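You operate a simulated robot arm through the tools that you are given. There is no shell and no other tool. Be economical: measure what you need, move in short steps, check, and stop when the job is done.

The job below is to be done with a simulated robot arm. You get a single attempt, and the scene is never put back.

JOB
Put things in order on the spares table top. At the end: the blue water bottle stands where the green dam ring stood; the hole gauge is on the parts tray; the green dam ring from the spares table top stands where the yellow cup stood; the yellow cup stands where the hole gauge stood; whatever was shut is shut again. Leave all else as you found it, and nothing knocked over.
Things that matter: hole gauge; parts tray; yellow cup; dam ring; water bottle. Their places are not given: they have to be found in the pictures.

The check looks at the end state, three seconds after you hand in, the way a careful person would. Anything else that was tipped, shoved, dropped, spilled or broken makes it a failure.

ROBOT AND FRAMES
A 6-joint arm with a two-finger parallel gripper, fixed in place. Base frame: the origin is at the foot of the arm, x ahead of it, y to its left, z up; the work surface is at about z = 850. Readings come in mm, degrees, newtons and seconds.
With the tool pointing down near the work surface it reaches from about 240 to 640 mm from the base axis. Its first joint turns from -66.0 to 66.0 degrees. Payload 2.7 kg.
The tool frame sits at the grasp point between the pads (the TCP): z along the fingers, y along the line on which they close. The tips reach 23 mm beyond it. The gripper opens to 94 mm. The fingers are 38 mm wide and 10 mm thick; the gripper's body (54 by 96 mm) begins 39 mm behind the TCP.
Orientation is that of the tool frame in the base frame, as [roll, pitch, yaw] about the fixed x, y, z axes, in that order (R = Rz(yaw) Ry(pitch) Rx(roll)). With the fingers straight down and closing along the base's y, the tool's x points along the base's -x, its y along +y and its z along -z.

CONTROLS
- The arm moves only by the tool servo_tool. Its arguments are lists of equal length, an entry for each row: "delta_pos": the shift along the base's x, y, z in units of 400 mm (1.0 is 400 mm), a list of three; "angular": the turn, a rotation vector about the base's x, y, z in units of 60 degrees (1.0 is 60 degrees), a list of three; "jaw": the gripper command, from -1 (shut) to 1 (fully open), values between in proportion. In form: {"delta_pos": [[dx, dy, dz], ...], "angular": [[ax, ay, az], ...], "jaw": [jaw, ...]}. A call has 1 to 12 rows; each row is the pose to reach, as a shift and turn from the pose commanded when the call began. A call with a number of a shift or a turn outside -1 to 1 is refused whole. A row lasts 0.2 s, in which the tool goes at most 50 mm and 8.6 degrees; a call with a longer step from one row to the next is refused whole, and so is a gripper value outside its range. A pose out of reach is approached as far as the arm can. The call stops where the force on the tool passes 40 N (or 10 N more than at its start, if that is more) or the arm is blocked; 0.2 s more then pass. Each finger travels about 45 mm/s and halts on what it meets, pressing with about 41 N; the grip force reading is that of the motor and also rises with nothing between the fingers. The clock runs only during rows and for 0.2 s after the last one: add rows that repeat a pose to give the fingers time. It gives the time, the measured TCP pose, the force on the tool (base axes), the opening and the grip force at its end, in the units of the frame above (readings bear some noise), and new pictures: "pictures" is both (left out), scene, wrist or none.
- Cameras (640 x 400 px; columns grow to the right, rows downward): "scene" is fixed at [57.6, -425.3, 1394.9]; the picture's right is [0.90, -0.44, 0.00], its down [-0.28, -0.58, -0.76] and it looks along [0.34, 0.69, -0.64] (base axes); focal length 268 px, centre (320, 200). "wrist" rides on the gripper at [-39, 0, -44] in the tool frame; the picture's right is [0.00, -1.00, 0.00], its down [0.97, 0.00, -0.24] and it looks along [0.24, 0.00, 0.97] (tool axes); focal length 218 px, centre (320, 200).
- probe_pixels(camera, pixels): for up to 12 pixels [column, row] of the newest picture of that camera ("zoom" is the newest enlarged one), the place [x, y, z] in the base frame of the surface seen there, good to about 3 mm. No time passes.
- enlarge(camera, box): a new picture of the part [left, top, right, bottom] of that camera's present view, enlarged. No time passes.
- hand_in(): hands the job in; it is judged then, once.

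Keep the steps short. Do not move on a guess: measure, check each grasp and each placing, and mend mistakes. In all there are 80 turns and 120 pictures (those below and enlarged ones count). Leave the gripper open and the arm clear of the work at the hand-in unless told otherwise, and finish with a single line.

The tools are called as a command line: name --argument value ..., lists and objects as JSON in quotes. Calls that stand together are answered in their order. servo_tool: Moves the arm, as the interface text tells. Its arguments: {"type":"object","properties":{"delta_pos":{"type":"array","items":{"type":"array","items":{"type":"number"}}},"angular":{"type":"array","items":{"type":"array","items":{"type":"number"}}},"jaw":{"type":"array","items":{"type":"number"}},"pictures":{"type":"string","enum":["both","scene","wrist","none"]}},"required":["delta_pos","angular","jaw"]} The other tools are called the same way: probe_pixels (camera, pixels) gives the place of the surface under pixels of a picture; enlarge (camera, box) takes an enlarged picture of a part of a camera's view; hand_in () hands the job in.

At the start:

```text
t: 0.0
tcp_pos: [430.5, 95.5, 1178.9]
tcp_rot: [-180.0, 0.2, -179.9]
force: [-0.4, 1.0, -0.2]
width: 93.9
grip_force: 0.0
```

scene: 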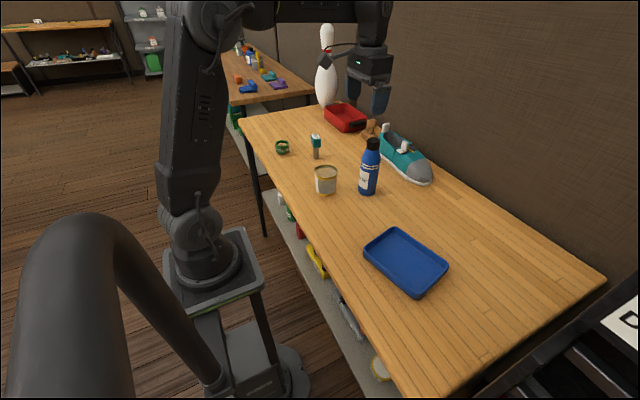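
wrist: 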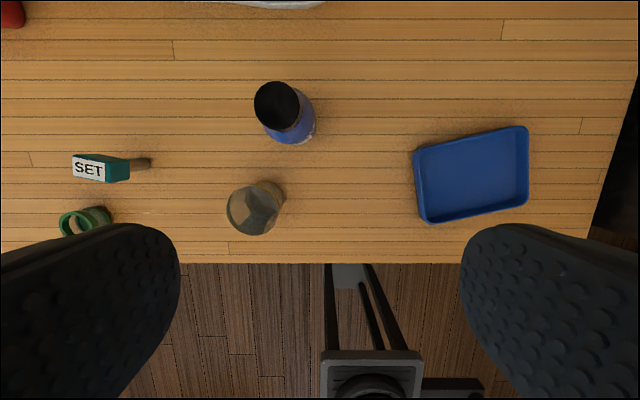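

I see the ring (282,147), gauge (316,145), cup (325,180), bottle (370,168) and the tray (405,262). I'll enlarge both views to look closer.

enlarge --camera "scene" --box '[240, 90, 450, 220]'

probe_pixels --camera "wrist" --pixels '[[275, 105], [255, 185], [250, 210], [90, 168], [118, 170], [140, 165], [75, 222], [102, 215], [470, 170], [425, 215], [520, 135], [300, 200]]'

enlarge --camera "wrist" --box '[40, 60, 330, 250]'

```text
3.05 times, centred on (345, 155) of scene
```

zoom: 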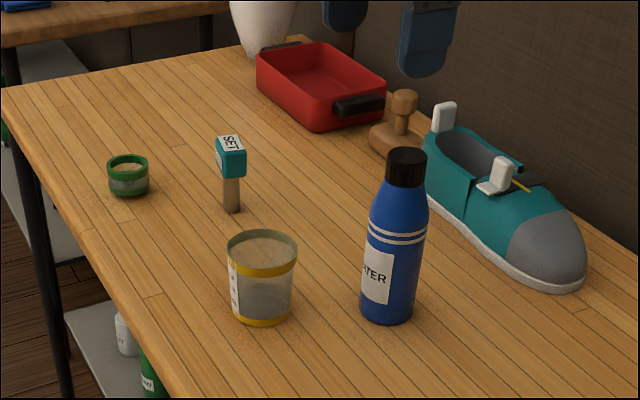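

```text
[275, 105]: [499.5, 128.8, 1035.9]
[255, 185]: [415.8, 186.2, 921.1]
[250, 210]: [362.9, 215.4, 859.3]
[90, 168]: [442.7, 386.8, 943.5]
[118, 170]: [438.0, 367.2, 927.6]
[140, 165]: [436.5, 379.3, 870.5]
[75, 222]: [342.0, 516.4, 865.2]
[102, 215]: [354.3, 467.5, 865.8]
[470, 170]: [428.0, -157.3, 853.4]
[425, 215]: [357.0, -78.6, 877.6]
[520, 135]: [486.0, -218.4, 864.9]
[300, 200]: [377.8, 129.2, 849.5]
```

```text
2.11 times, centred on (185, 155) of wrist
```

zoom: 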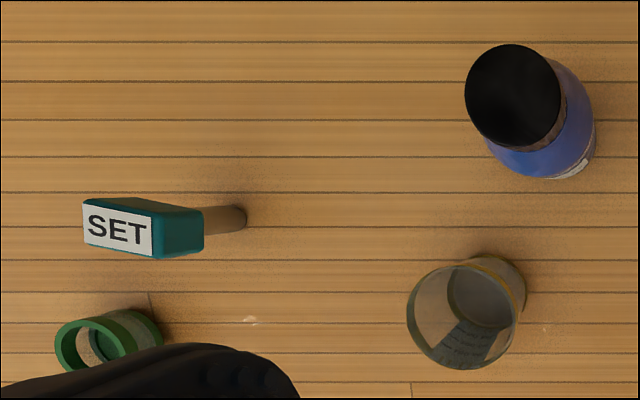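

Next I'll measure each thing from the scene camera and find base and top positions.

enlarge --camera "scene" --box '[265, 125, 395, 205]'

enlarge --camera "scene" --box '[340, 210, 470, 310]'

```text
4.92 times, centred on (330, 165) of scene
```

zoom: 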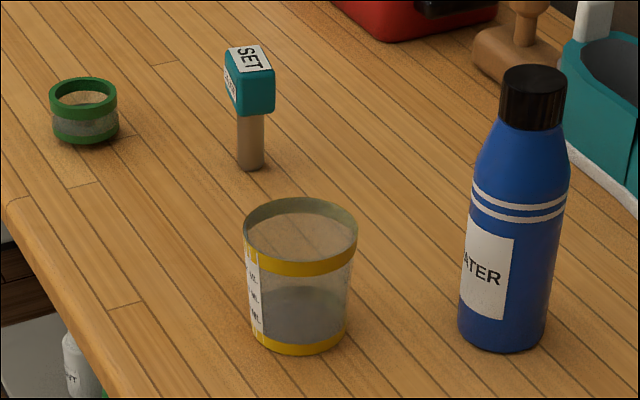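

```text
4.00 times, centred on (405, 260) of scene
```

zoom: 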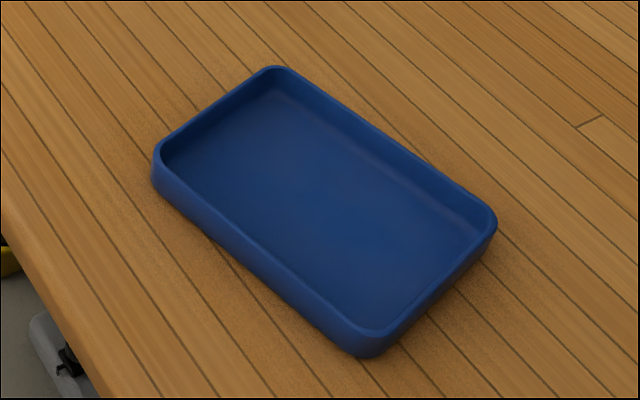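

probe_pixels --camera "scene" --pixels '[[282, 145.9], [282.2, 152], [276, 149], [288.5, 149], [282, 140.9], [315.4, 136.1], [315.8, 157], [315.8, 151], [310, 140], [320, 144], [313, 146], [318, 148]]'

probe_pixels --camera "scene" --pixels '[[327, 178.8], [326, 194.5], [326, 165.3], [315.2, 174], [337, 174], [318, 192], [373.7, 140], [366.6, 194], [359, 188], [375, 190], [368, 170], [378, 170]]'

```text
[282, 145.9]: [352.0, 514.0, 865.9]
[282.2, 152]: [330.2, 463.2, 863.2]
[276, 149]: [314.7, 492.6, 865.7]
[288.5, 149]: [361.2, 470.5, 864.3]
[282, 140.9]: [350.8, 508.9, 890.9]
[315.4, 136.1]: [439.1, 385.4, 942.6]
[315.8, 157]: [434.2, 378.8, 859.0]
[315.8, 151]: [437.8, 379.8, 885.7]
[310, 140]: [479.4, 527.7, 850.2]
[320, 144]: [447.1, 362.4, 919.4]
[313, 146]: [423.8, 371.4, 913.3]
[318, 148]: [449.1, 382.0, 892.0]
```

```text
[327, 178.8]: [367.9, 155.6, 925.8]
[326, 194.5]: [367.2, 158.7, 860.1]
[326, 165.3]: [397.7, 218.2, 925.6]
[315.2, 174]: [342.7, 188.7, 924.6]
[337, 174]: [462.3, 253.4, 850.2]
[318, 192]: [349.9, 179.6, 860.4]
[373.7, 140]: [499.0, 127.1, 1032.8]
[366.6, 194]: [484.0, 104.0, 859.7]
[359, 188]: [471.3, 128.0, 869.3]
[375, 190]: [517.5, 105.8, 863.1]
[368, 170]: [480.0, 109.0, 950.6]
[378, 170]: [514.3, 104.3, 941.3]
```

The gauge stands near (440,382), its top at about z 943. I'll move the gripper above it, staying high, and look straight down.

servo_tool --delta_pos '[[0, 0.12, 0], [0, 0.24, 0], [0.01, 0.36, 0], [0.01, 0.48, 0], [0.02, 0.6, 0], [0.025, 0.715, 0], [0.025, 0.715, -0.1], [0.025, 0.715, -0.2], [0.025, 0.715, -0.2]]' --angular '[[0, 0, 0], [0, 0, 0], [0, 0, 0], [0, 0, 0], [0, 0, 0], [0, 0, 0], [0, 0, 0], [0, 0, 0], [0, 0, 0]]' --jaw '[1, 1, 1, 1, 1, 1, 1, 1, 1]' --pictures "wrist"

```text
t: 2.0
tcp_pos: [439.9, 381.2, 1098.9]
tcp_rot: [-180.0, 0.1, -180.0]
force: [-0.2, -0.1, 1.1]
width: 94.1
grip_force: 0.1
out of reach, approached as far as the arm can: row 6
```

wrist: 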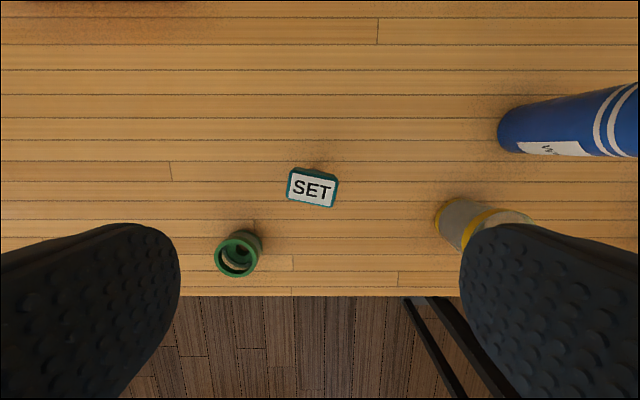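

The gauge handle is seen from above. I'll probe the corners of its label and the ring's rim.

enlarge --camera "wrist" --box '[200, 150, 360, 290]'

probe_pixels --camera "wrist" --pixels '[[292, 172], [334, 182], [330, 204], [290, 195], [312, 188], [216, 256], [256, 256], [236, 236], [236, 275], [237, 256]]'

```text
2.86 times, centred on (280, 220) of wrist
```

zoom: 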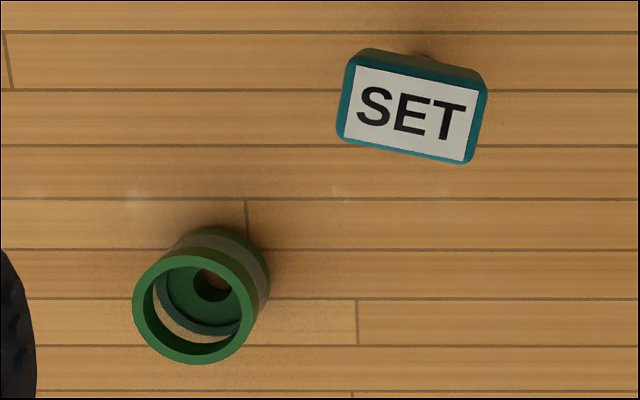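

```text
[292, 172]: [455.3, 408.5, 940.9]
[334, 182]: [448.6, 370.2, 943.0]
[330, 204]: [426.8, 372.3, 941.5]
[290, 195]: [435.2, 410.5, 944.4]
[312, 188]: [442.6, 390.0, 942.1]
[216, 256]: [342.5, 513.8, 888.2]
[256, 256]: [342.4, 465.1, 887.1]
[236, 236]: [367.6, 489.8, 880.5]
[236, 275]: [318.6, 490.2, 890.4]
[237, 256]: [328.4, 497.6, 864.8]
```

The handle is centred at (441.5,390), with its long side (about 43 mm) turned -10° from the y axis. I'll turn by -10°, then descend to TCP z 925 with the gripper open.

servo_tool --delta_pos '[[0.004, 0.022, 0], [0.004, 0.022, -0.1], [0.004, 0.022, -0.2], [0.004, 0.022, -0.29], [0.004, 0.022, -0.36], [0.004, 0.022, -0.4], [0.004, 0.022, -0.43], [0.004, 0.022, -0.43]]' --angular '[[0, 0, -0.08], [0, 0, -0.167], [0, 0, -0.167], [0, 0, -0.167], [0, 0, -0.167], [0, 0, -0.167], [0, 0, -0.167], [0, 0, -0.167]]' --jaw '[1, 1, 1, 1, 1, 1, 1, 1]' --pictures "both"

```text
t: 3.8
tcp_pos: [440.8, 389.4, 926.4]
tcp_rot: [180.0, 0.1, 170.1]
force: [-0.2, 0.1, -0.1]
width: 93.9
grip_force: 0.0
```

scene: 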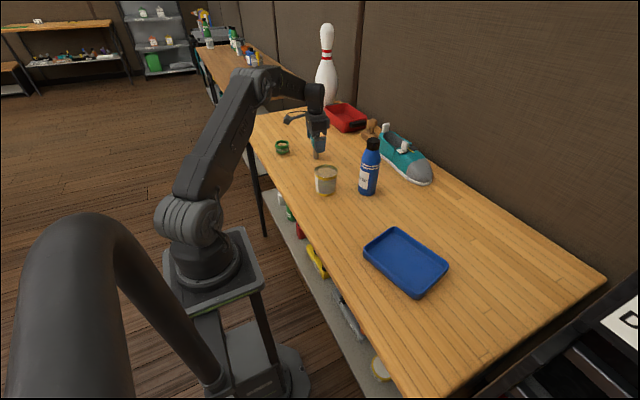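
wrist: 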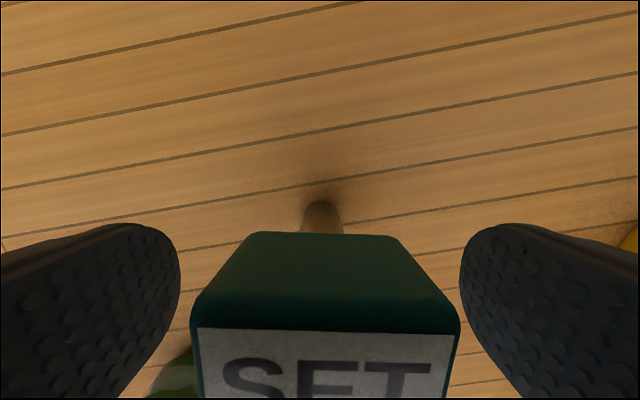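

The handle sits square and centred between the pads. I'll close.

servo_tool --delta_pos '[[0, 0, 0], [0, 0, 0], [0, 0, 0], [0, 0, 0], [0, 0, 0], [0, 0, 0]]' --angular '[[0, 0, 0], [0, 0, 0], [0, 0, 0], [0, 0, 0], [0, 0, 0], [0, 0, 0]]' --jaw '[-1, -1, -1, -1, -1, -1]' --pictures "none"

servo_tool --delta_pos '[[0, 0, 0.03], [0, 0, 0.1], [0, 0, 0.2], [0, 0, 0.3], [0, 0, 0.4], [0, 0, 0.4]]' --angular '[[0, 0, 0], [0, 0, 0], [0, 0, 0], [0, 0, 0], [0, 0, 0], [0, 0, 0]]' --jaw '[-1, -1, -1, -1, -1, -1]' --pictures "both"

```text
t: 5.2
tcp_pos: [440.8, 390.0, 926.6]
tcp_rot: [180.0, 0.2, 169.9]
force: [0.1, -1.3, 0.7]
width: 47.7
grip_force: 41.0
```

```text
t: 6.6
tcp_pos: [442.9, 391.2, 1086.1]
tcp_rot: [180.0, 0.0, 170.0]
force: [-0.4, 0.2, -2.0]
width: 47.8
grip_force: 41.0
```

scene: 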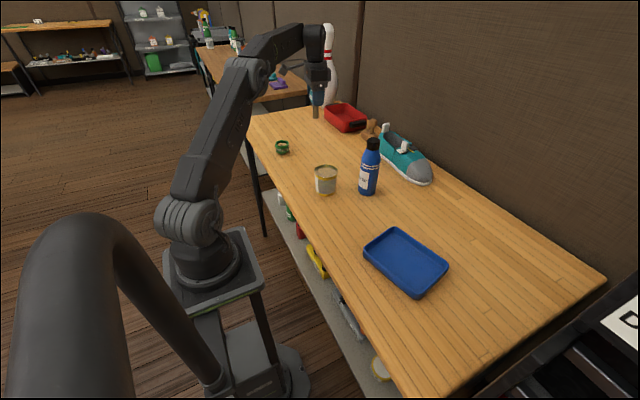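
wrist: 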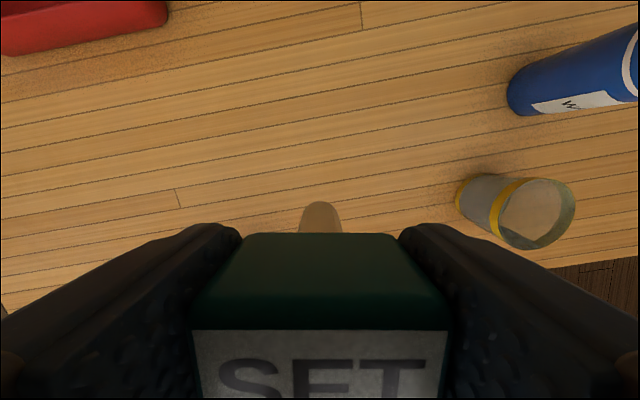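

The grip holds at 47.7 mm, and the gauge's foot is about 76.5 mm below the TCP. I'll measure the tray before carrying.

probe_pixels --camera "scene" --pixels '[[394, 228], [365, 249], [416, 295], [447, 265], [406, 262], [395, 252], [415, 270], [385, 260], [425, 262]]'

```text
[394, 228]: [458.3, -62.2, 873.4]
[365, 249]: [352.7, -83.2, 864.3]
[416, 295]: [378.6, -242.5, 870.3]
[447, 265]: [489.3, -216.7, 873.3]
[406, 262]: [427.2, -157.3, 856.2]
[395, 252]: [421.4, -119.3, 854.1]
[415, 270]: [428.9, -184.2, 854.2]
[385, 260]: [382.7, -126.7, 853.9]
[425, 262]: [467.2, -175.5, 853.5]
```

Tray centre is about (422,-150), floor z about 854. I'll carry along x≈395, clear of the bottle (x≥468) and above the cup.

servo_tool --delta_pos '[[-0.05, -0.1, 0], [-0.1, -0.2, 0], [-0.12, -0.32, 0], [-0.12, -0.44, 0], [-0.12, -0.56, 0], [-0.12, -0.68, 0], [-0.12, -0.8, 0], [-0.11, -0.9, 0], [-0.1, -1.0, 0]]' --angular '[[0, 0, 0], [0, 0, 0], [0, 0, 0], [0, 0, 0], [0, 0, 0], [0, 0, 0], [0, 0, 0], [0, 0, 0], [0, 0, 0]]' --jaw '[-1, -1, -1, -1, -1, -1, -1, -1, -1]' --pictures "none"

servo_tool --delta_pos '[[0.02, -0.1, 0], [0.04, -0.2, 0], [0.05, -0.3, 0], [0.05, -0.35, 0], [0.05, -0.35, -0.1], [0.05, -0.35, -0.2], [0.05, -0.35, -0.28], [0.05, -0.35, -0.34], [0.05, -0.35, -0.36], [0.05, -0.35, -0.36]]' --angular '[[0, 0, 0], [0, 0, 0], [0, 0, 0], [0, 0, 0], [0, 0, 0], [0, 0, 0], [0, 0, 0], [0, 0, 0], [0, 0, 0], [0, 0, 0]]' --jaw '[-1, -1, -1, -1, -1, -1, -1, -1, -1, -1]' --pictures "both"

```text
t: 8.6
tcp_pos: [399.5, -10.3, 1087.3]
tcp_rot: [-180.0, 0.1, 170.0]
force: [0.6, 0.0, -1.0]
width: 47.6
grip_force: 41.5
```

```text
t: 10.8
tcp_pos: [421.1, -150.4, 942.9]
tcp_rot: [-180.0, 0.0, 170.0]
force: [-0.1, 0.1, -1.3]
width: 47.6
grip_force: 41.0
```

scene: 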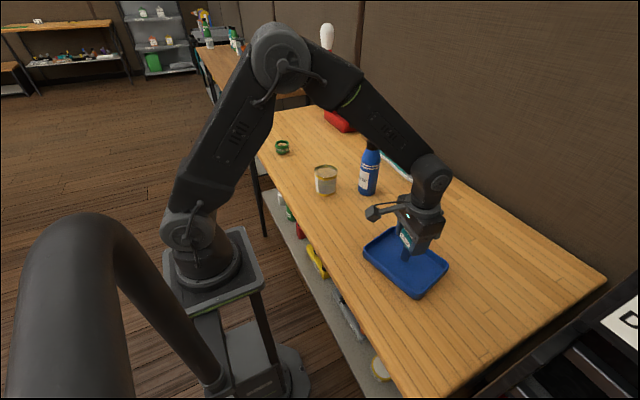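
wrist: 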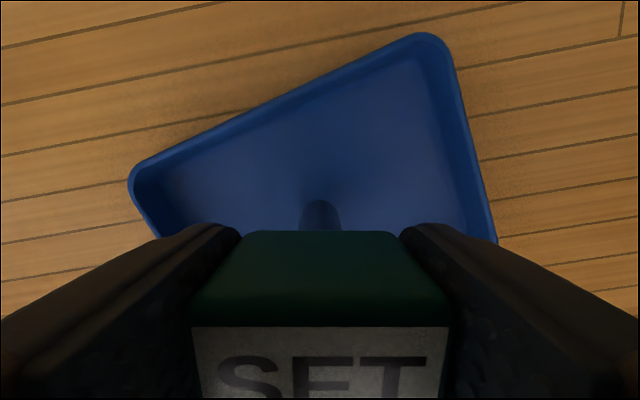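

It is 943 over the tray and contact is expected around 930. I'll lower in small steps and watch the force.

servo_tool --delta_pos '[[0, 0, -0.015], [0, 0, -0.025], [0, 0, -0.03], [0, 0, -0.03]]' --angular '[[0, 0, 0], [0, 0, 0], [0, 0, 0], [0, 0, 0]]' --jaw '[-1, -1, -1, -1]' --pictures "none"

```text
t: 11.8
tcp_pos: [421.2, -150.9, 931.4]
tcp_rot: [179.8, 0.0, 170.0]
force: [-6.4, 0.4, 14.9]
width: 47.7
grip_force: 41.6
```

The foot is touching (15 N upward). I'll ease up about 1 mm and open.

servo_tool --delta_pos '[[0, 0, 0.0025], [0, 0, 0.0025]]' --angular '[[0, 0, 0], [0, 0, 0]]' --jaw '[-1, -1]' --pictures "none"

servo_tool --delta_pos '[[0, 0, 0], [0, 0, 0], [0, 0, 0], [0, 0, 0], [0, 0, 0], [0, 0, 0]]' --angular '[[0, 0, 0], [0, 0, 0], [0, 0, 0], [0, 0, 0], [0, 0, 0], [0, 0, 0]]' --jaw '[0.2, 0.4, 0.6, 0.8, 1, 1]' --pictures "both"

```text
t: 12.4
tcp_pos: [421.2, -150.7, 932.6]
tcp_rot: [-179.9, 0.1, 170.0]
force: [-4.1, -2.3, 16.4]
width: 47.5
grip_force: 41.3
```

```text
t: 13.8
tcp_pos: [421.9, -150.5, 930.6]
tcp_rot: [180.0, 0.2, 170.0]
force: [-0.1, -0.3, 0.3]
width: 94.1
grip_force: 0.2
```

scene: 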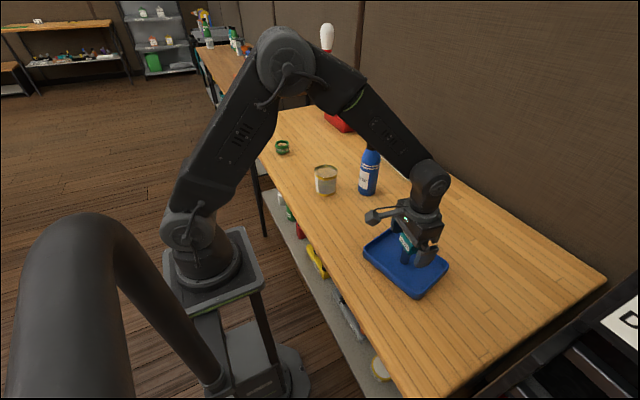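
wrist: 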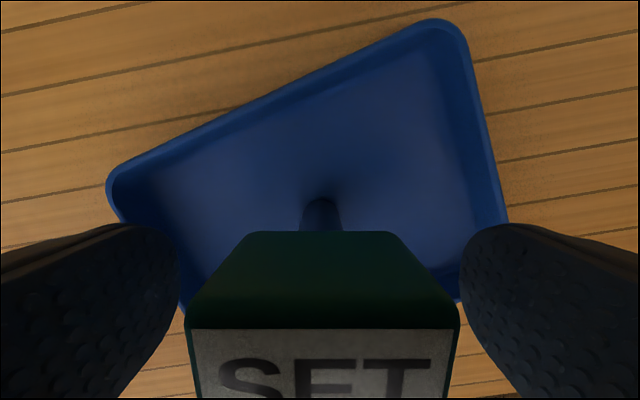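

The gauge stands free on the tray. I'll rise straight up, undo the turn, and go above the cup near (382,187).

servo_tool --delta_pos '[[0, 0, 0.08], [0, 0, 0.18], [0, 0, 0.28], [0, 0, 0.38], [-0.03, 0.1, 0.4], [-0.06, 0.2, 0.4], [-0.09, 0.32, 0.4], [-0.09, 0.44, 0.4], [-0.09, 0.56, 0.4], [-0.09, 0.68, 0.4], [-0.095, 0.8, 0.4], [-0.095, 0.84, 0.4]]' --angular '[[0, 0, 0], [0, 0, 0], [0, 0, 0], [0, 0, 0], [0, 0, 0.08], [0, 0, 0.167], [0, 0, 0.167], [0, 0, 0.167], [0, 0, 0.167], [0, 0, 0.167], [0, 0, 0.167], [0, 0, 0.167]]' --jaw '[1, 1, 1, 1, 1, 1, 1, 1, 1, 1, 1, 1]' --pictures "both"

```text
t: 16.4
tcp_pos: [385.8, 187.7, 1089.7]
tcp_rot: [-180.0, 0.0, 180.0]
force: [-0.2, -0.8, -1.2]
width: 93.7
grip_force: 0.0
```

scene: 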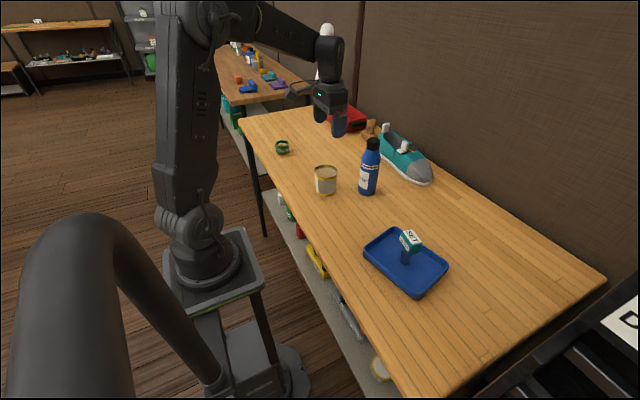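
wrist: 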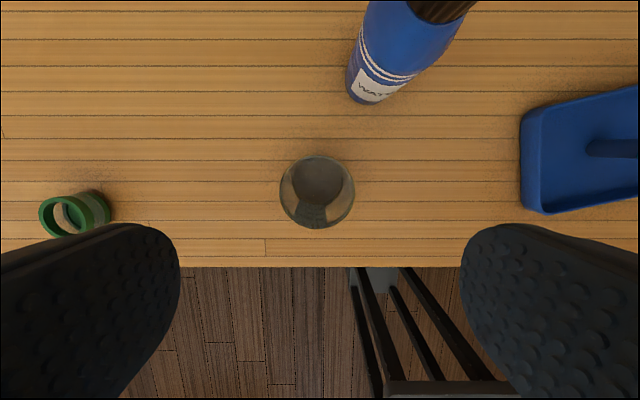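

enlarge --camera "wrist" --box '[260, 140, 380, 240]'

probe_pixels --camera "wrist" --pixels '[[281, 192], [353, 192], [317, 157], [317, 227], [317, 180], [317, 210], [300, 165], [334, 165]]'

probe_pixels --camera "scene" --pixels '[[315, 171], [337, 171], [326, 166], [326, 176], [325, 190], [325, 193], [325, 185], [317, 190], [333, 191], [405, 240], [405, 262], [412, 240]]'

```text
4.00 times, centred on (320, 190) of wrist
```

zoom: 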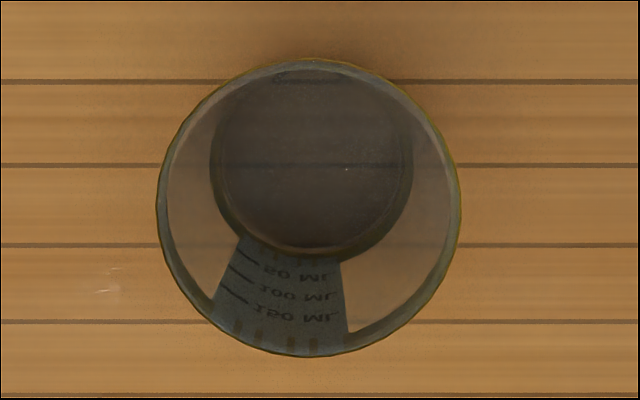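

```text
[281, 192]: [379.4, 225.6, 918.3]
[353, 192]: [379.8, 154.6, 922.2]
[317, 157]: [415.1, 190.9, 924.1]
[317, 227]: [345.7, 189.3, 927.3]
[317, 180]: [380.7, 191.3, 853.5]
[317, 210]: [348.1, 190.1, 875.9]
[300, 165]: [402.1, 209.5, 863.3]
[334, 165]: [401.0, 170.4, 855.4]
```

```text
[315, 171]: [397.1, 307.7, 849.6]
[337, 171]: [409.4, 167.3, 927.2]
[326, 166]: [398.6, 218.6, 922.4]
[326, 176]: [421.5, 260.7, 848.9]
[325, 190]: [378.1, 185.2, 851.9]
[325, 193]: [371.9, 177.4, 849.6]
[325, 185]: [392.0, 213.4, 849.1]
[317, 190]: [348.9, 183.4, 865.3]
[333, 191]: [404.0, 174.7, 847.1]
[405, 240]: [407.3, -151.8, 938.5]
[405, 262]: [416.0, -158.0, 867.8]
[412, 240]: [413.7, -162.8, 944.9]
```

The cup centre is (380.3,190), its rim about 71 mm across at z 926. I'll descend over it to TCP z 898 with the gripper fully open.

servo_tool --delta_pos '[[-0.0138, 0.006, 0], [-0.0138, 0.006, -0.12], [-0.0138, 0.006, -0.24], [-0.0138, 0.006, -0.34], [-0.0138, 0.006, -0.34]]' --angular '[[0, 0, 0], [0, 0, 0], [0, 0, 0], [0, 0, 0], [0, 0, 0]]' --jaw '[1, 1, 1, 1, 1]' --pictures "wrist"

```text
t: 17.6
tcp_pos: [377.5, 187.1, 953.8]
tcp_rot: [-180.0, 0.1, -180.0]
force: [0.0, -0.6, 0.8]
width: 93.7
grip_force: 0.0
```

wrist: 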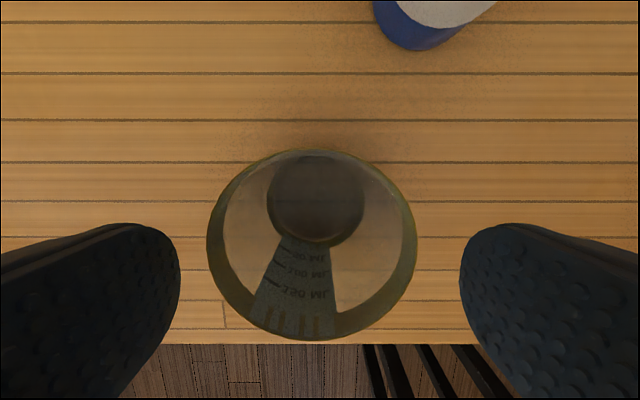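

The cup is about 3 mm to +y of centre. I'll correct by +3 mm in x and y and go down to 898.

servo_tool --delta_pos '[[0.007, 0.0075, 0], [0.007, 0.0075, -0.07], [0.007, 0.0075, -0.14], [0.007, 0.0075, -0.14]]' --angular '[[0, 0, 0], [0, 0, 0], [0, 0, 0], [0, 0, 0]]' --jaw '[1, 1, 1, 1]' --pictures "both"

```text
t: 18.6
tcp_pos: [380.4, 189.4, 900.1]
tcp_rot: [180.0, 0.1, 180.0]
force: [-0.5, -0.3, 0.1]
width: 94.3
grip_force: 0.0
```

scene: 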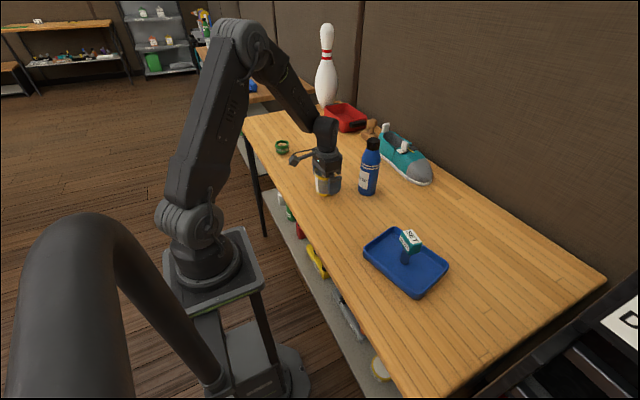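
wrist: 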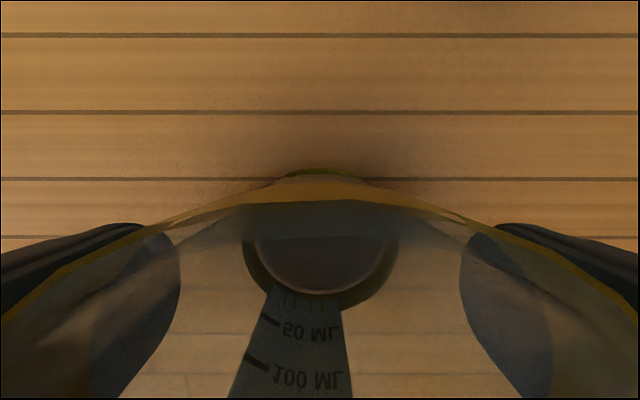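

The cup is centred between the fingers. I'll close, then lift slightly and check.

servo_tool --delta_pos '[[0, 0, 0], [0, 0, 0], [0, 0, 0], [0, 0, 0], [0, 0, 0]]' --angular '[[0, 0, 0], [0, 0, 0], [0, 0, 0], [0, 0, 0], [0, 0, 0]]' --jaw '[-1, -1, -1, -1, -1]' --pictures "none"

servo_tool --delta_pos '[[0, 0, 0.02], [0, 0, 0.05], [0, 0, 0.1], [0, 0, 0.1]]' --angular '[[0, 0, 0], [0, 0, 0], [0, 0, 0], [0, 0, 0]]' --jaw '[-1, -1, -1, -1]' --pictures "scene"

```text
t: 19.8
tcp_pos: [381.7, 189.4, 899.7]
tcp_rot: [-180.0, 0.1, -180.0]
force: [-0.5, 0.0, -0.1]
width: 67.8
grip_force: 41.3
```

```text
t: 20.8
tcp_pos: [382.1, 191.4, 939.9]
tcp_rot: [179.9, 0.0, -180.0]
force: [-0.4, -0.1, -0.2]
width: 67.6
grip_force: 41.2
```

scene: 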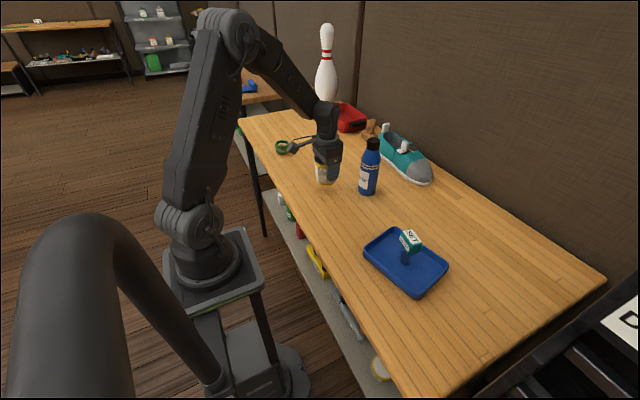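

Held at 67.7 mm. I'll carry the cup upright to the gauge's old place (441,389.5), smoothly.

servo_tool --delta_pos '[[0.01, 0.03, 0], [0.03, 0.1, 0], [0.054, 0.18, 0], [0.078, 0.26, 0], [0.102, 0.34, 0], [0.126, 0.42, 0], [0.141, 0.47, 0], [0.149, 0.494, 0], [0.149, 0.494, 0], [0.149, 0.494, -0.05], [0.149, 0.494, -0.08], [0.149, 0.494, -0.08]]' --angular '[[0, 0, 0], [0, 0, 0], [0, 0, 0], [0, 0, 0], [0, 0, 0], [0, 0, 0], [0, 0, 0], [0, 0, 0], [0, 0, 0], [0, 0, 0], [0, 0, 0], [0, 0, 0]]' --jaw '[-1, -1, -1, -1, -1, -1, -1, -1, -1, -1, -1, -1]' --pictures "both"

```text
t: 23.4
tcp_pos: [440.1, 389.6, 907.2]
tcp_rot: [180.0, 0.0, -180.0]
force: [0.3, 0.2, 0.0]
width: 67.2
grip_force: 41.0
```

scene: 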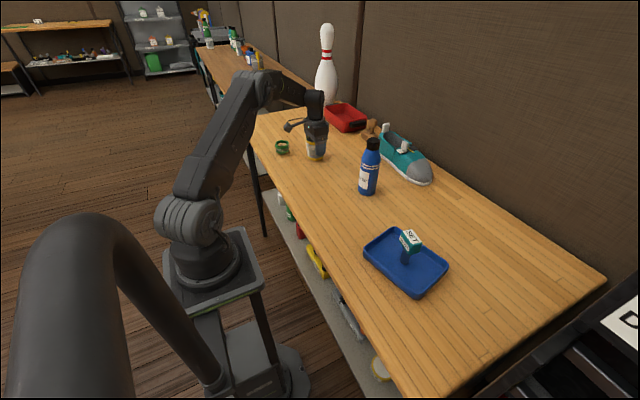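
wrist: 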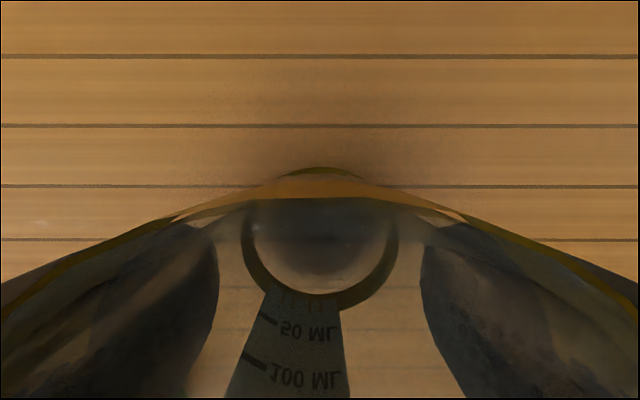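

Commanded height is 908 and the pick height was 900. I'll lower by 8 mm and check the force.

servo_tool --delta_pos '[[0, 0, -0.01], [0, 0, -0.018], [0, 0, -0.02], [0, 0, -0.02]]' --angular '[[0, 0, 0], [0, 0, 0], [0, 0, 0], [0, 0, 0]]' --jaw '[-1, -1, -1, -1]' --pictures "none"

```text
t: 24.4
tcp_pos: [438.8, 388.9, 899.0]
tcp_rot: [180.0, 0.1, -180.0]
force: [-0.2, -0.4, 4.0]
width: 67.0
grip_force: 41.3
```

Light contact (4 N). I'll open, then rise straight up.

servo_tool --delta_pos '[[0, 0, 0], [0, 0, 0], [0, 0, 0], [0, 0, 0], [0, 0, 0]]' --angular '[[0, 0, 0], [0, 0, 0], [0, 0, 0], [0, 0, 0], [0, 0, 0]]' --jaw '[0.6, 0.8, 1, 1, 1]' --pictures "none"

servo_tool --delta_pos '[[0, 0, 0.05], [0, 0, 0.15], [0, 0, 0.25], [0, 0, 0.35], [0, 0, 0.45], [0, 0, 0.45]]' --angular '[[0, 0, 0], [0, 0, 0], [0, 0, 0], [0, 0, 0], [0, 0, 0], [0, 0, 0]]' --jaw '[1, 1, 1, 1, 1, 1]' --pictures "both"

```text
t: 25.6
tcp_pos: [441.5, 388.8, 899.5]
tcp_rot: [179.9, 0.2, 180.0]
force: [-0.4, -0.2, -0.9]
width: 94.0
grip_force: 0.1
```

```text
t: 27.0
tcp_pos: [440.1, 390.4, 1079.6]
tcp_rot: [-180.0, 0.0, -180.0]
force: [-0.4, 0.1, 0.5]
width: 93.9
grip_force: 0.0
```

scene: 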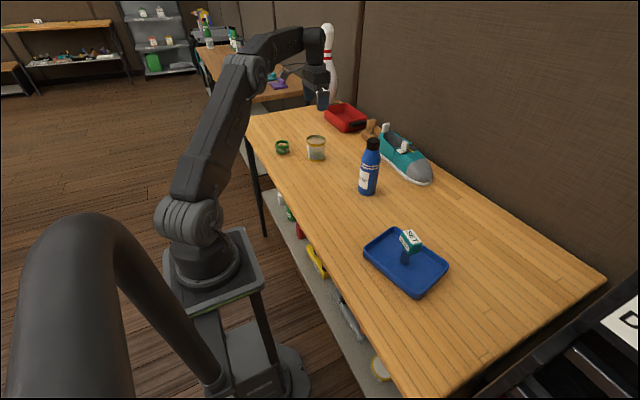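
wrist: 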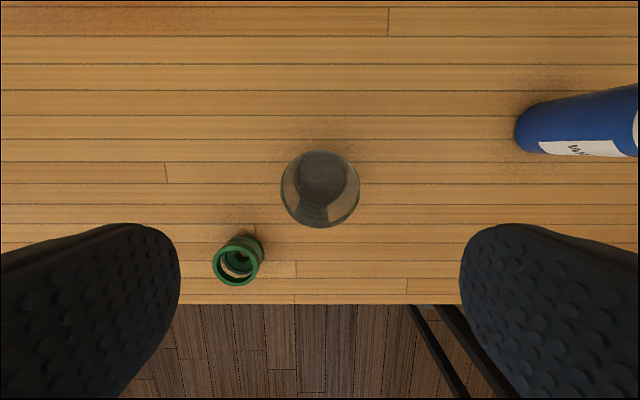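

The cup stands at the gauge's old place. I'll go above the ring (342.5,489.5), staying high, and check centring.

servo_tool --delta_pos '[[-0.08, 0.08, 0], [-0.16, 0.16, 0], [-0.246, 0.251, 0], [-0.246, 0.251, -0.1], [-0.246, 0.251, -0.2], [-0.246, 0.251, -0.3], [-0.246, 0.251, -0.3]]' --angular '[[0, 0, 0], [0, 0, 0], [0, 0, 0], [0, 0, 0], [0, 0, 0], [0, 0, 0], [0, 0, 0]]' --jaw '[1, 1, 1, 1, 1, 1, 1]' --pictures "wrist"

```text
t: 28.6
tcp_pos: [342.4, 488.9, 959.6]
tcp_rot: [-180.0, 0.2, 180.0]
force: [0.4, 0.0, -0.2]
width: 94.1
grip_force: 0.0
```

wrist: 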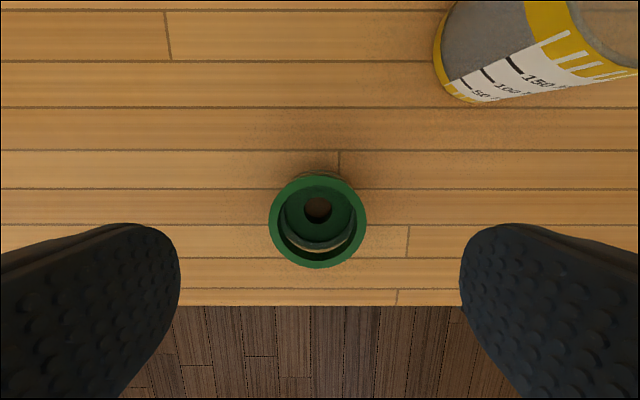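

probe_pixels --camera "wrist" --pixels '[[272, 221], [363, 221], [318, 180], [318, 263], [318, 208], [345, 200], [318, 250]]'

enlarge --camera "wrist" --box '[250, 160, 390, 280]'

```text
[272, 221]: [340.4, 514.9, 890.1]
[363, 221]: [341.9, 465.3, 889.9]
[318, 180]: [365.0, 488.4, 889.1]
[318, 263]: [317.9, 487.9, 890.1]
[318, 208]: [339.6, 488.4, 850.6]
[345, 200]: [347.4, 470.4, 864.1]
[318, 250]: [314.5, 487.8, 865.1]
```

```text
3.33 times, centred on (320, 220) of wrist
```

zoom: 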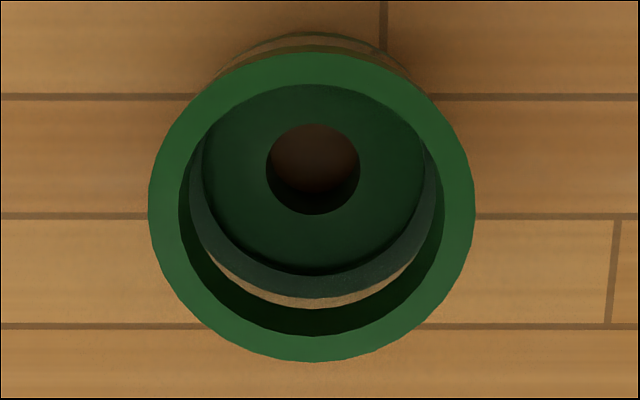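

The ring centre is (341.5,489.5), 49 mm across, its top at 890. I'll descend to TCP 878 (tips at 855) and close.

servo_tool --delta_pos '[[-0.002, 0, -0.08], [-0.002, 0, -0.15], [-0.002, 0, -0.19], [-0.002, 0, -0.205], [-0.002, 0, -0.205]]' --angular '[[0, 0, 0], [0, 0, 0], [0, 0, 0], [0, 0, 0], [0, 0, 0]]' --jaw '[1, 1, 1, 1, 1]' --pictures "both"

servo_tool --delta_pos '[[0, 0, 0], [0, 0, 0], [0, 0, 0], [0, 0, 0], [0, 0, 0], [0, 0, 0]]' --angular '[[0, 0, 0], [0, 0, 0], [0, 0, 0], [0, 0, 0], [0, 0, 0], [0, 0, 0]]' --jaw '[-1, -1, -1, -1, -1, -1]' --pictures "wrist"

```text
t: 29.8
tcp_pos: [340.7, 488.3, 876.9]
tcp_rot: [180.0, 0.1, -180.0]
force: [-0.7, -0.3, -0.4]
width: 94.0
grip_force: 0.1
```

scene: 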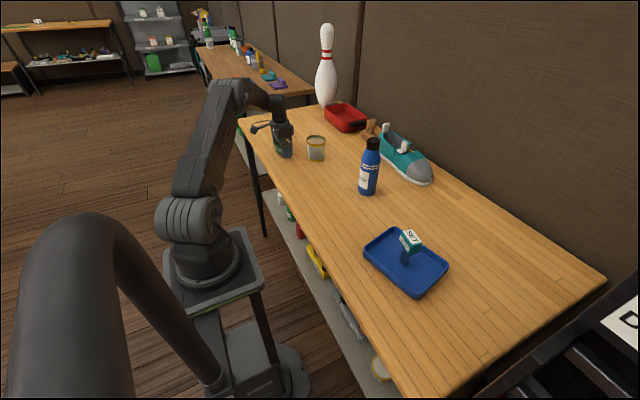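
wrist: 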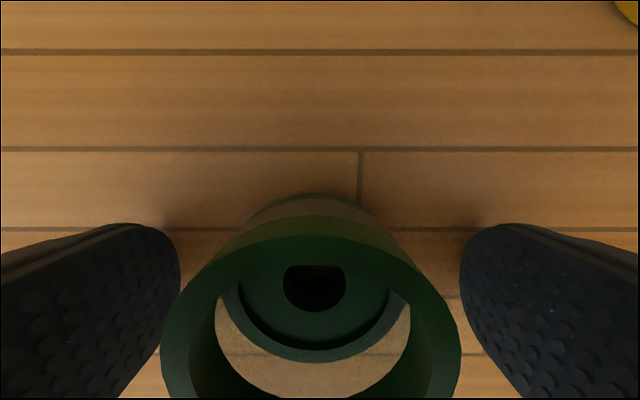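

```text
t: 31.2
tcp_pos: [340.3, 488.8, 877.3]
tcp_rot: [180.0, 0.1, 179.9]
force: [0.1, -0.2, -0.3]
width: 55.2
grip_force: 41.7
```

wrist: 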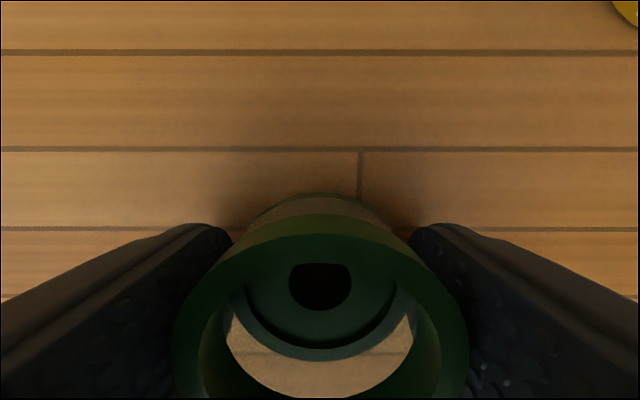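

Held at 55 mm. I'll lift and carry to the cup's old place (380.7,190).

servo_tool --delta_pos '[[0, 0, 0.05], [0, 0, 0.15], [0, 0, 0.25], [0, -0.1, 0.25], [0, -0.22, 0.25], [0.02, -0.34, 0.25], [0.05, -0.46, 0.25], [0.08, -0.58, 0.25], [0.09, -0.68, 0.25], [0.097, -0.749, 0.25], [0.097, -0.749, 0.15], [0.097, -0.749, 0.05]]' --angular '[[0, 0, 0], [0, 0, 0], [0, 0, 0], [0, 0, 0], [0, 0, 0], [0, 0, 0], [0, 0, 0], [0, 0, 0], [0, 0, 0], [0, 0, 0], [0, 0, 0], [0, 0, 0]]' --jaw '[-1, -1, -1, -1, -1, -1, -1, -1, -1, -1, -1, -1]' --pictures "both"

```text
t: 33.8
tcp_pos: [380.6, 187.8, 897.6]
tcp_rot: [180.0, 0.1, -179.9]
force: [-0.2, 0.6, -0.2]
width: 55.2
grip_force: 41.1
```

scene: 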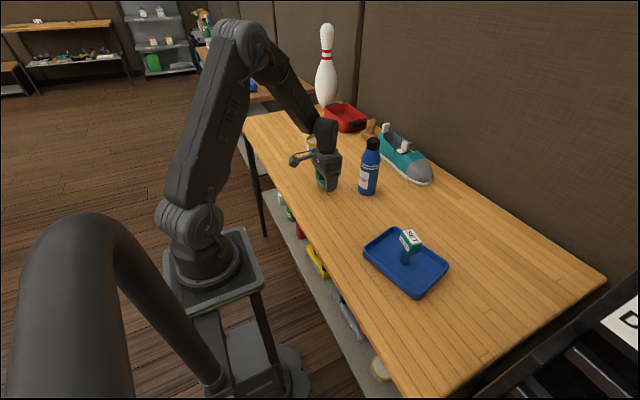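
wrist: 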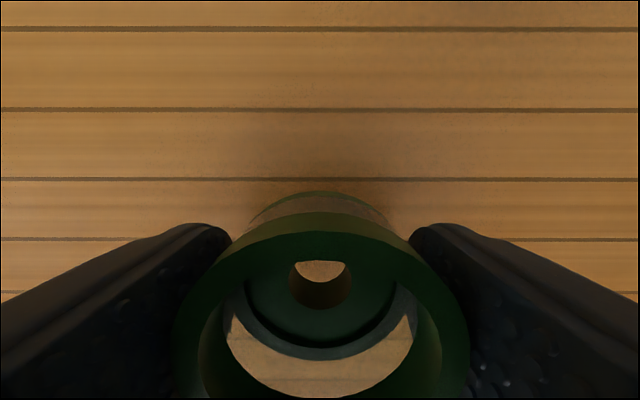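

It's over the place at 898. I'll lower to 878.

servo_tool --delta_pos '[[0, 0, -0.03], [0, 0, -0.045], [0, 0, -0.05], [0, 0, -0.05]]' --angular '[[0, 0, 0], [0, 0, 0], [0, 0, 0], [0, 0, 0]]' --jaw '[-1, -1, -1, -1]' --pictures "none"

```text
t: 34.8
tcp_pos: [379.7, 190.8, 877.7]
tcp_rot: [180.0, 0.1, -179.9]
force: [-2.9, -1.7, 5.5]
width: 55.1
grip_force: 41.1
```

Light contact (5 N). I'll open and rise, then move high to look down on the bottle.

servo_tool --delta_pos '[[0, 0, 0], [0, 0, 0], [0, 0, 0], [0, 0, 0], [0, 0, 0]]' --angular '[[0, 0, 0], [0, 0, 0], [0, 0, 0], [0, 0, 0], [0, 0, 0]]' --jaw '[0.4, 0.7, 1, 1, 1]' --pictures "none"

servo_tool --delta_pos '[[0, 0, 0.05], [0, 0, 0.15], [0, 0, 0.26], [0, 0, 0.38], [0, 0, 0.5], [0, 0, 0.62], [0, 0, 0.7], [0.08, -0.04, 0.7], [0.18, -0.09, 0.7], [0.298, -0.155, 0.68], [0.298, -0.155, 0.65], [0.298, -0.155, 0.65]]' --angular '[[0, 0, 0], [0, 0, 0], [0, 0, 0], [0, 0, 0], [0, 0, 0], [0, 0, 0], [0, 0, 0], [0, 0, 0], [0, 0, 0], [0, 0, 0], [0, 0, 0], [0, 0, 0]]' --jaw '[1, 1, 1, 1, 1, 1, 1, 1, 1, 1, 1, 1]' --pictures "both"

```text
t: 36.0
tcp_pos: [381.1, 190.1, 876.4]
tcp_rot: [180.0, 0.1, 179.9]
force: [0.3, 0.3, 0.3]
width: 94.0
grip_force: 0.1
```

```text
refused: row 10 steps farther than a row can; nothing moved
```

servo_tool --delta_pos '[[0, 0, 0.05], [0, 0, 0.15], [0, 0, 0.26], [0, 0, 0.38], [0, 0, 0.5], [0, 0, 0.6], [0, 0, 0.65], [0.08, -0.04, 0.65], [0.16, -0.08, 0.65], [0.24, -0.12, 0.65], [0.298, -0.155, 0.65], [0.298, -0.155, 0.65]]' --angular '[[0, 0, 0], [0, 0, 0], [0, 0, 0], [0, 0, 0], [0, 0, 0], [0, 0, 0], [0, 0, 0], [0, 0, 0], [0, 0, 0], [0, 0, 0], [0, 0, 0], [0, 0, 0]]' --jaw '[1, 1, 1, 1, 1, 1, 1, 1, 1, 1, 1, 1]' --pictures "both"

```text
t: 38.6
tcp_pos: [500.3, 128.0, 1135.8]
tcp_rot: [179.9, 0.1, -179.9]
force: [-0.2, -0.2, 0.2]
width: 93.9
grip_force: 0.0
```

scene: 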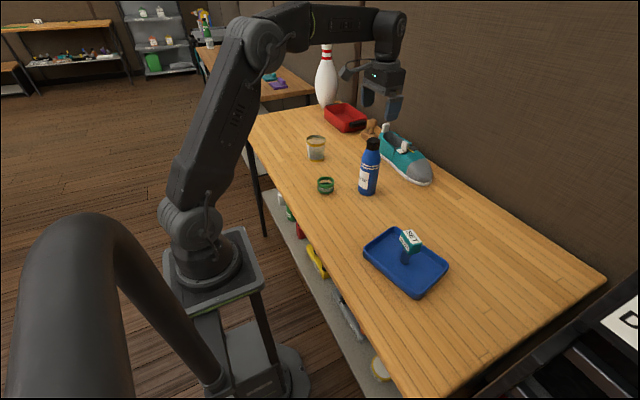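
wrist: 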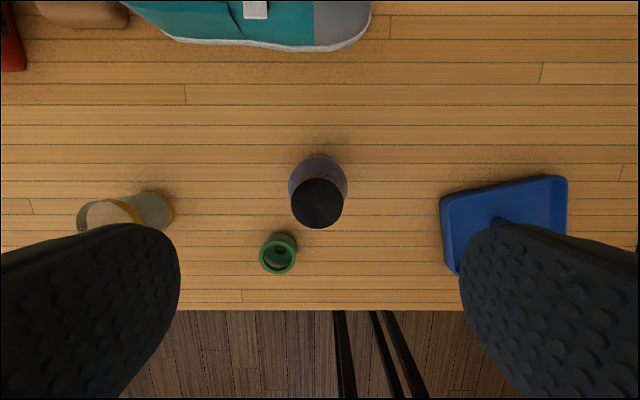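

probe_pixels --camera "wrist" --pixels '[[318, 203], [294, 203], [341, 203], [318, 180], [318, 226], [290, 185], [345, 185], [318, 162]]'

probe_pixels --camera "scene" --pixels '[[366, 144], [378.5, 144], [372.5, 140], [373, 150], [372, 152], [372, 155], [370, 160], [369, 165], [362, 160], [380, 162], [360, 180], [377, 182]]'

enlarge --camera "scene" --box '[340, 130, 400, 200]'

```text
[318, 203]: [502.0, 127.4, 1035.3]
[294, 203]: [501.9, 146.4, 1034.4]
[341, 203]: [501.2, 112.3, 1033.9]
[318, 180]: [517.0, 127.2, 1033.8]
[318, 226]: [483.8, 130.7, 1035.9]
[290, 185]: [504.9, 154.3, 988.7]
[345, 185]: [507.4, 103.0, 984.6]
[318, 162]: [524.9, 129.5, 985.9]
```

```text
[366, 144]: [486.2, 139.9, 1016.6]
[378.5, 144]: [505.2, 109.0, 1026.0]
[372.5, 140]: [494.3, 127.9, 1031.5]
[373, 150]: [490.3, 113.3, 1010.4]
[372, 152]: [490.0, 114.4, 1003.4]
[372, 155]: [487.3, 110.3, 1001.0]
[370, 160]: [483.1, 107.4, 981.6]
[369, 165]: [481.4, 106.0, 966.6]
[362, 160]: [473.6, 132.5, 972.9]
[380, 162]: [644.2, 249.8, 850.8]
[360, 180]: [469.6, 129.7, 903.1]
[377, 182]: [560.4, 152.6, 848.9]
```

```text
5.71 times, centred on (370, 165) of scene
```

zoom: 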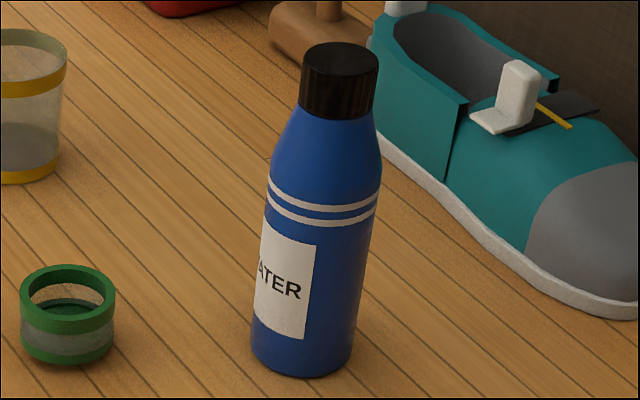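

The cap is centred at (501.3,129), about 37 mm wide, spanning z 1003–1035. I'll descend to TCP 1024 (tips at 1001, just above the shoulder).

servo_tool --delta_pos '[[0.004, 0.0025, -0.08], [0.004, 0.0025, -0.18], [0.004, 0.0025, -0.25], [0.004, 0.0025, -0.285], [0.004, 0.0025, -0.285]]' --angular '[[0, 0, 0], [0, 0, 0], [0, 0, 0], [0, 0, 0], [0, 0, 0]]' --jaw '[1, 1, 1, 1, 1]' --pictures "both"

```text
t: 39.8
tcp_pos: [501.1, 128.2, 1023.5]
tcp_rot: [179.9, 0.1, -180.0]
force: [0.6, -0.4, -0.3]
width: 93.9
grip_force: 0.1
```

scene: 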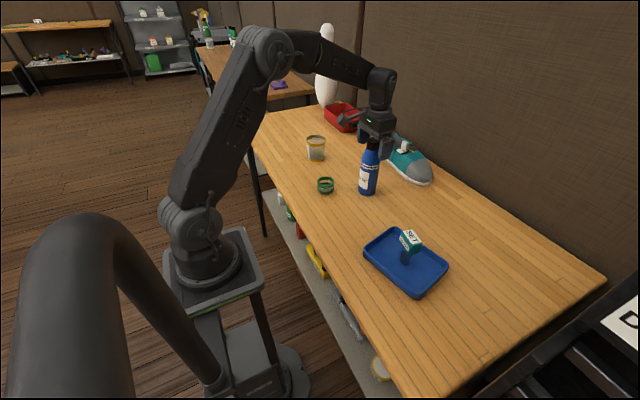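
wrist: 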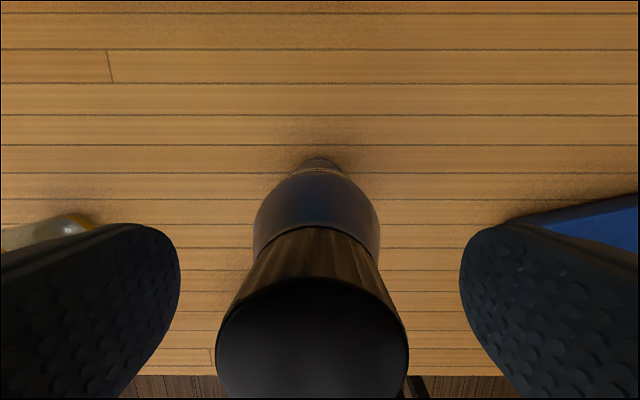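

The cap is about 2 mm to +y. I'll shift by 2 mm and close.

servo_tool --delta_pos '[[0, 0.004, 0], [0, 0.004, 0], [0, 0.004, 0], [0, 0.004, 0], [0, 0.004, 0], [0, 0.004, 0], [0, 0.004, 0], [0, 0.004, 0]]' --angular '[[0, 0, 0], [0, 0, 0], [0, 0, 0], [0, 0, 0], [0, 0, 0], [0, 0, 0], [0, 0, 0], [0, 0, 0]]' --jaw '[1, -1, -1, -1, -1, -1, -1, -1]' --pictures "none"

servo_tool --delta_pos '[[0, 0, 0.01], [0, 0, 0.03], [0, 0, 0.06], [0, 0, 0.06]]' --angular '[[0, 0, 0], [0, 0, 0], [0, 0, 0], [0, 0, 0]]' --jaw '[-1, -1, -1, -1]' --pictures "both"

```text
t: 41.6
tcp_pos: [500.5, 131.3, 1023.5]
tcp_rot: [-180.0, 0.1, -180.0]
force: [0.2, -0.6, -0.4]
width: 41.7
grip_force: 41.1
```

```text
t: 42.6
tcp_pos: [501.2, 129.7, 1047.8]
tcp_rot: [180.0, 0.0, -180.0]
force: [0.0, -0.1, -3.1]
width: 41.2
grip_force: 40.9
```

scene: 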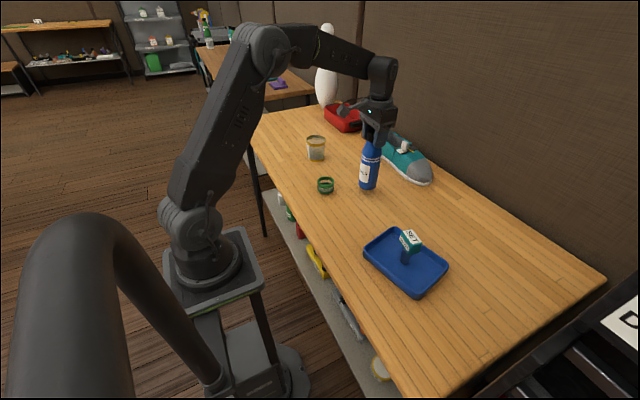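
wrist: 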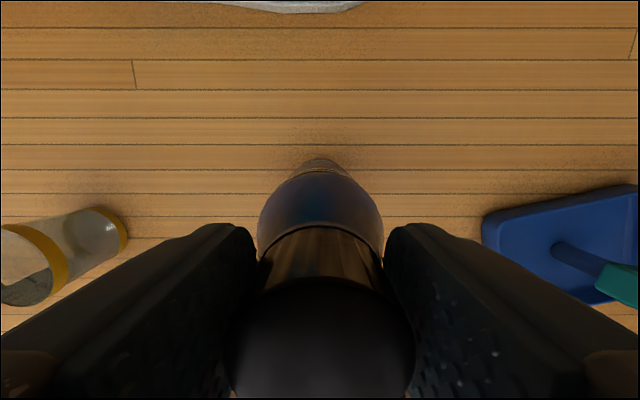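

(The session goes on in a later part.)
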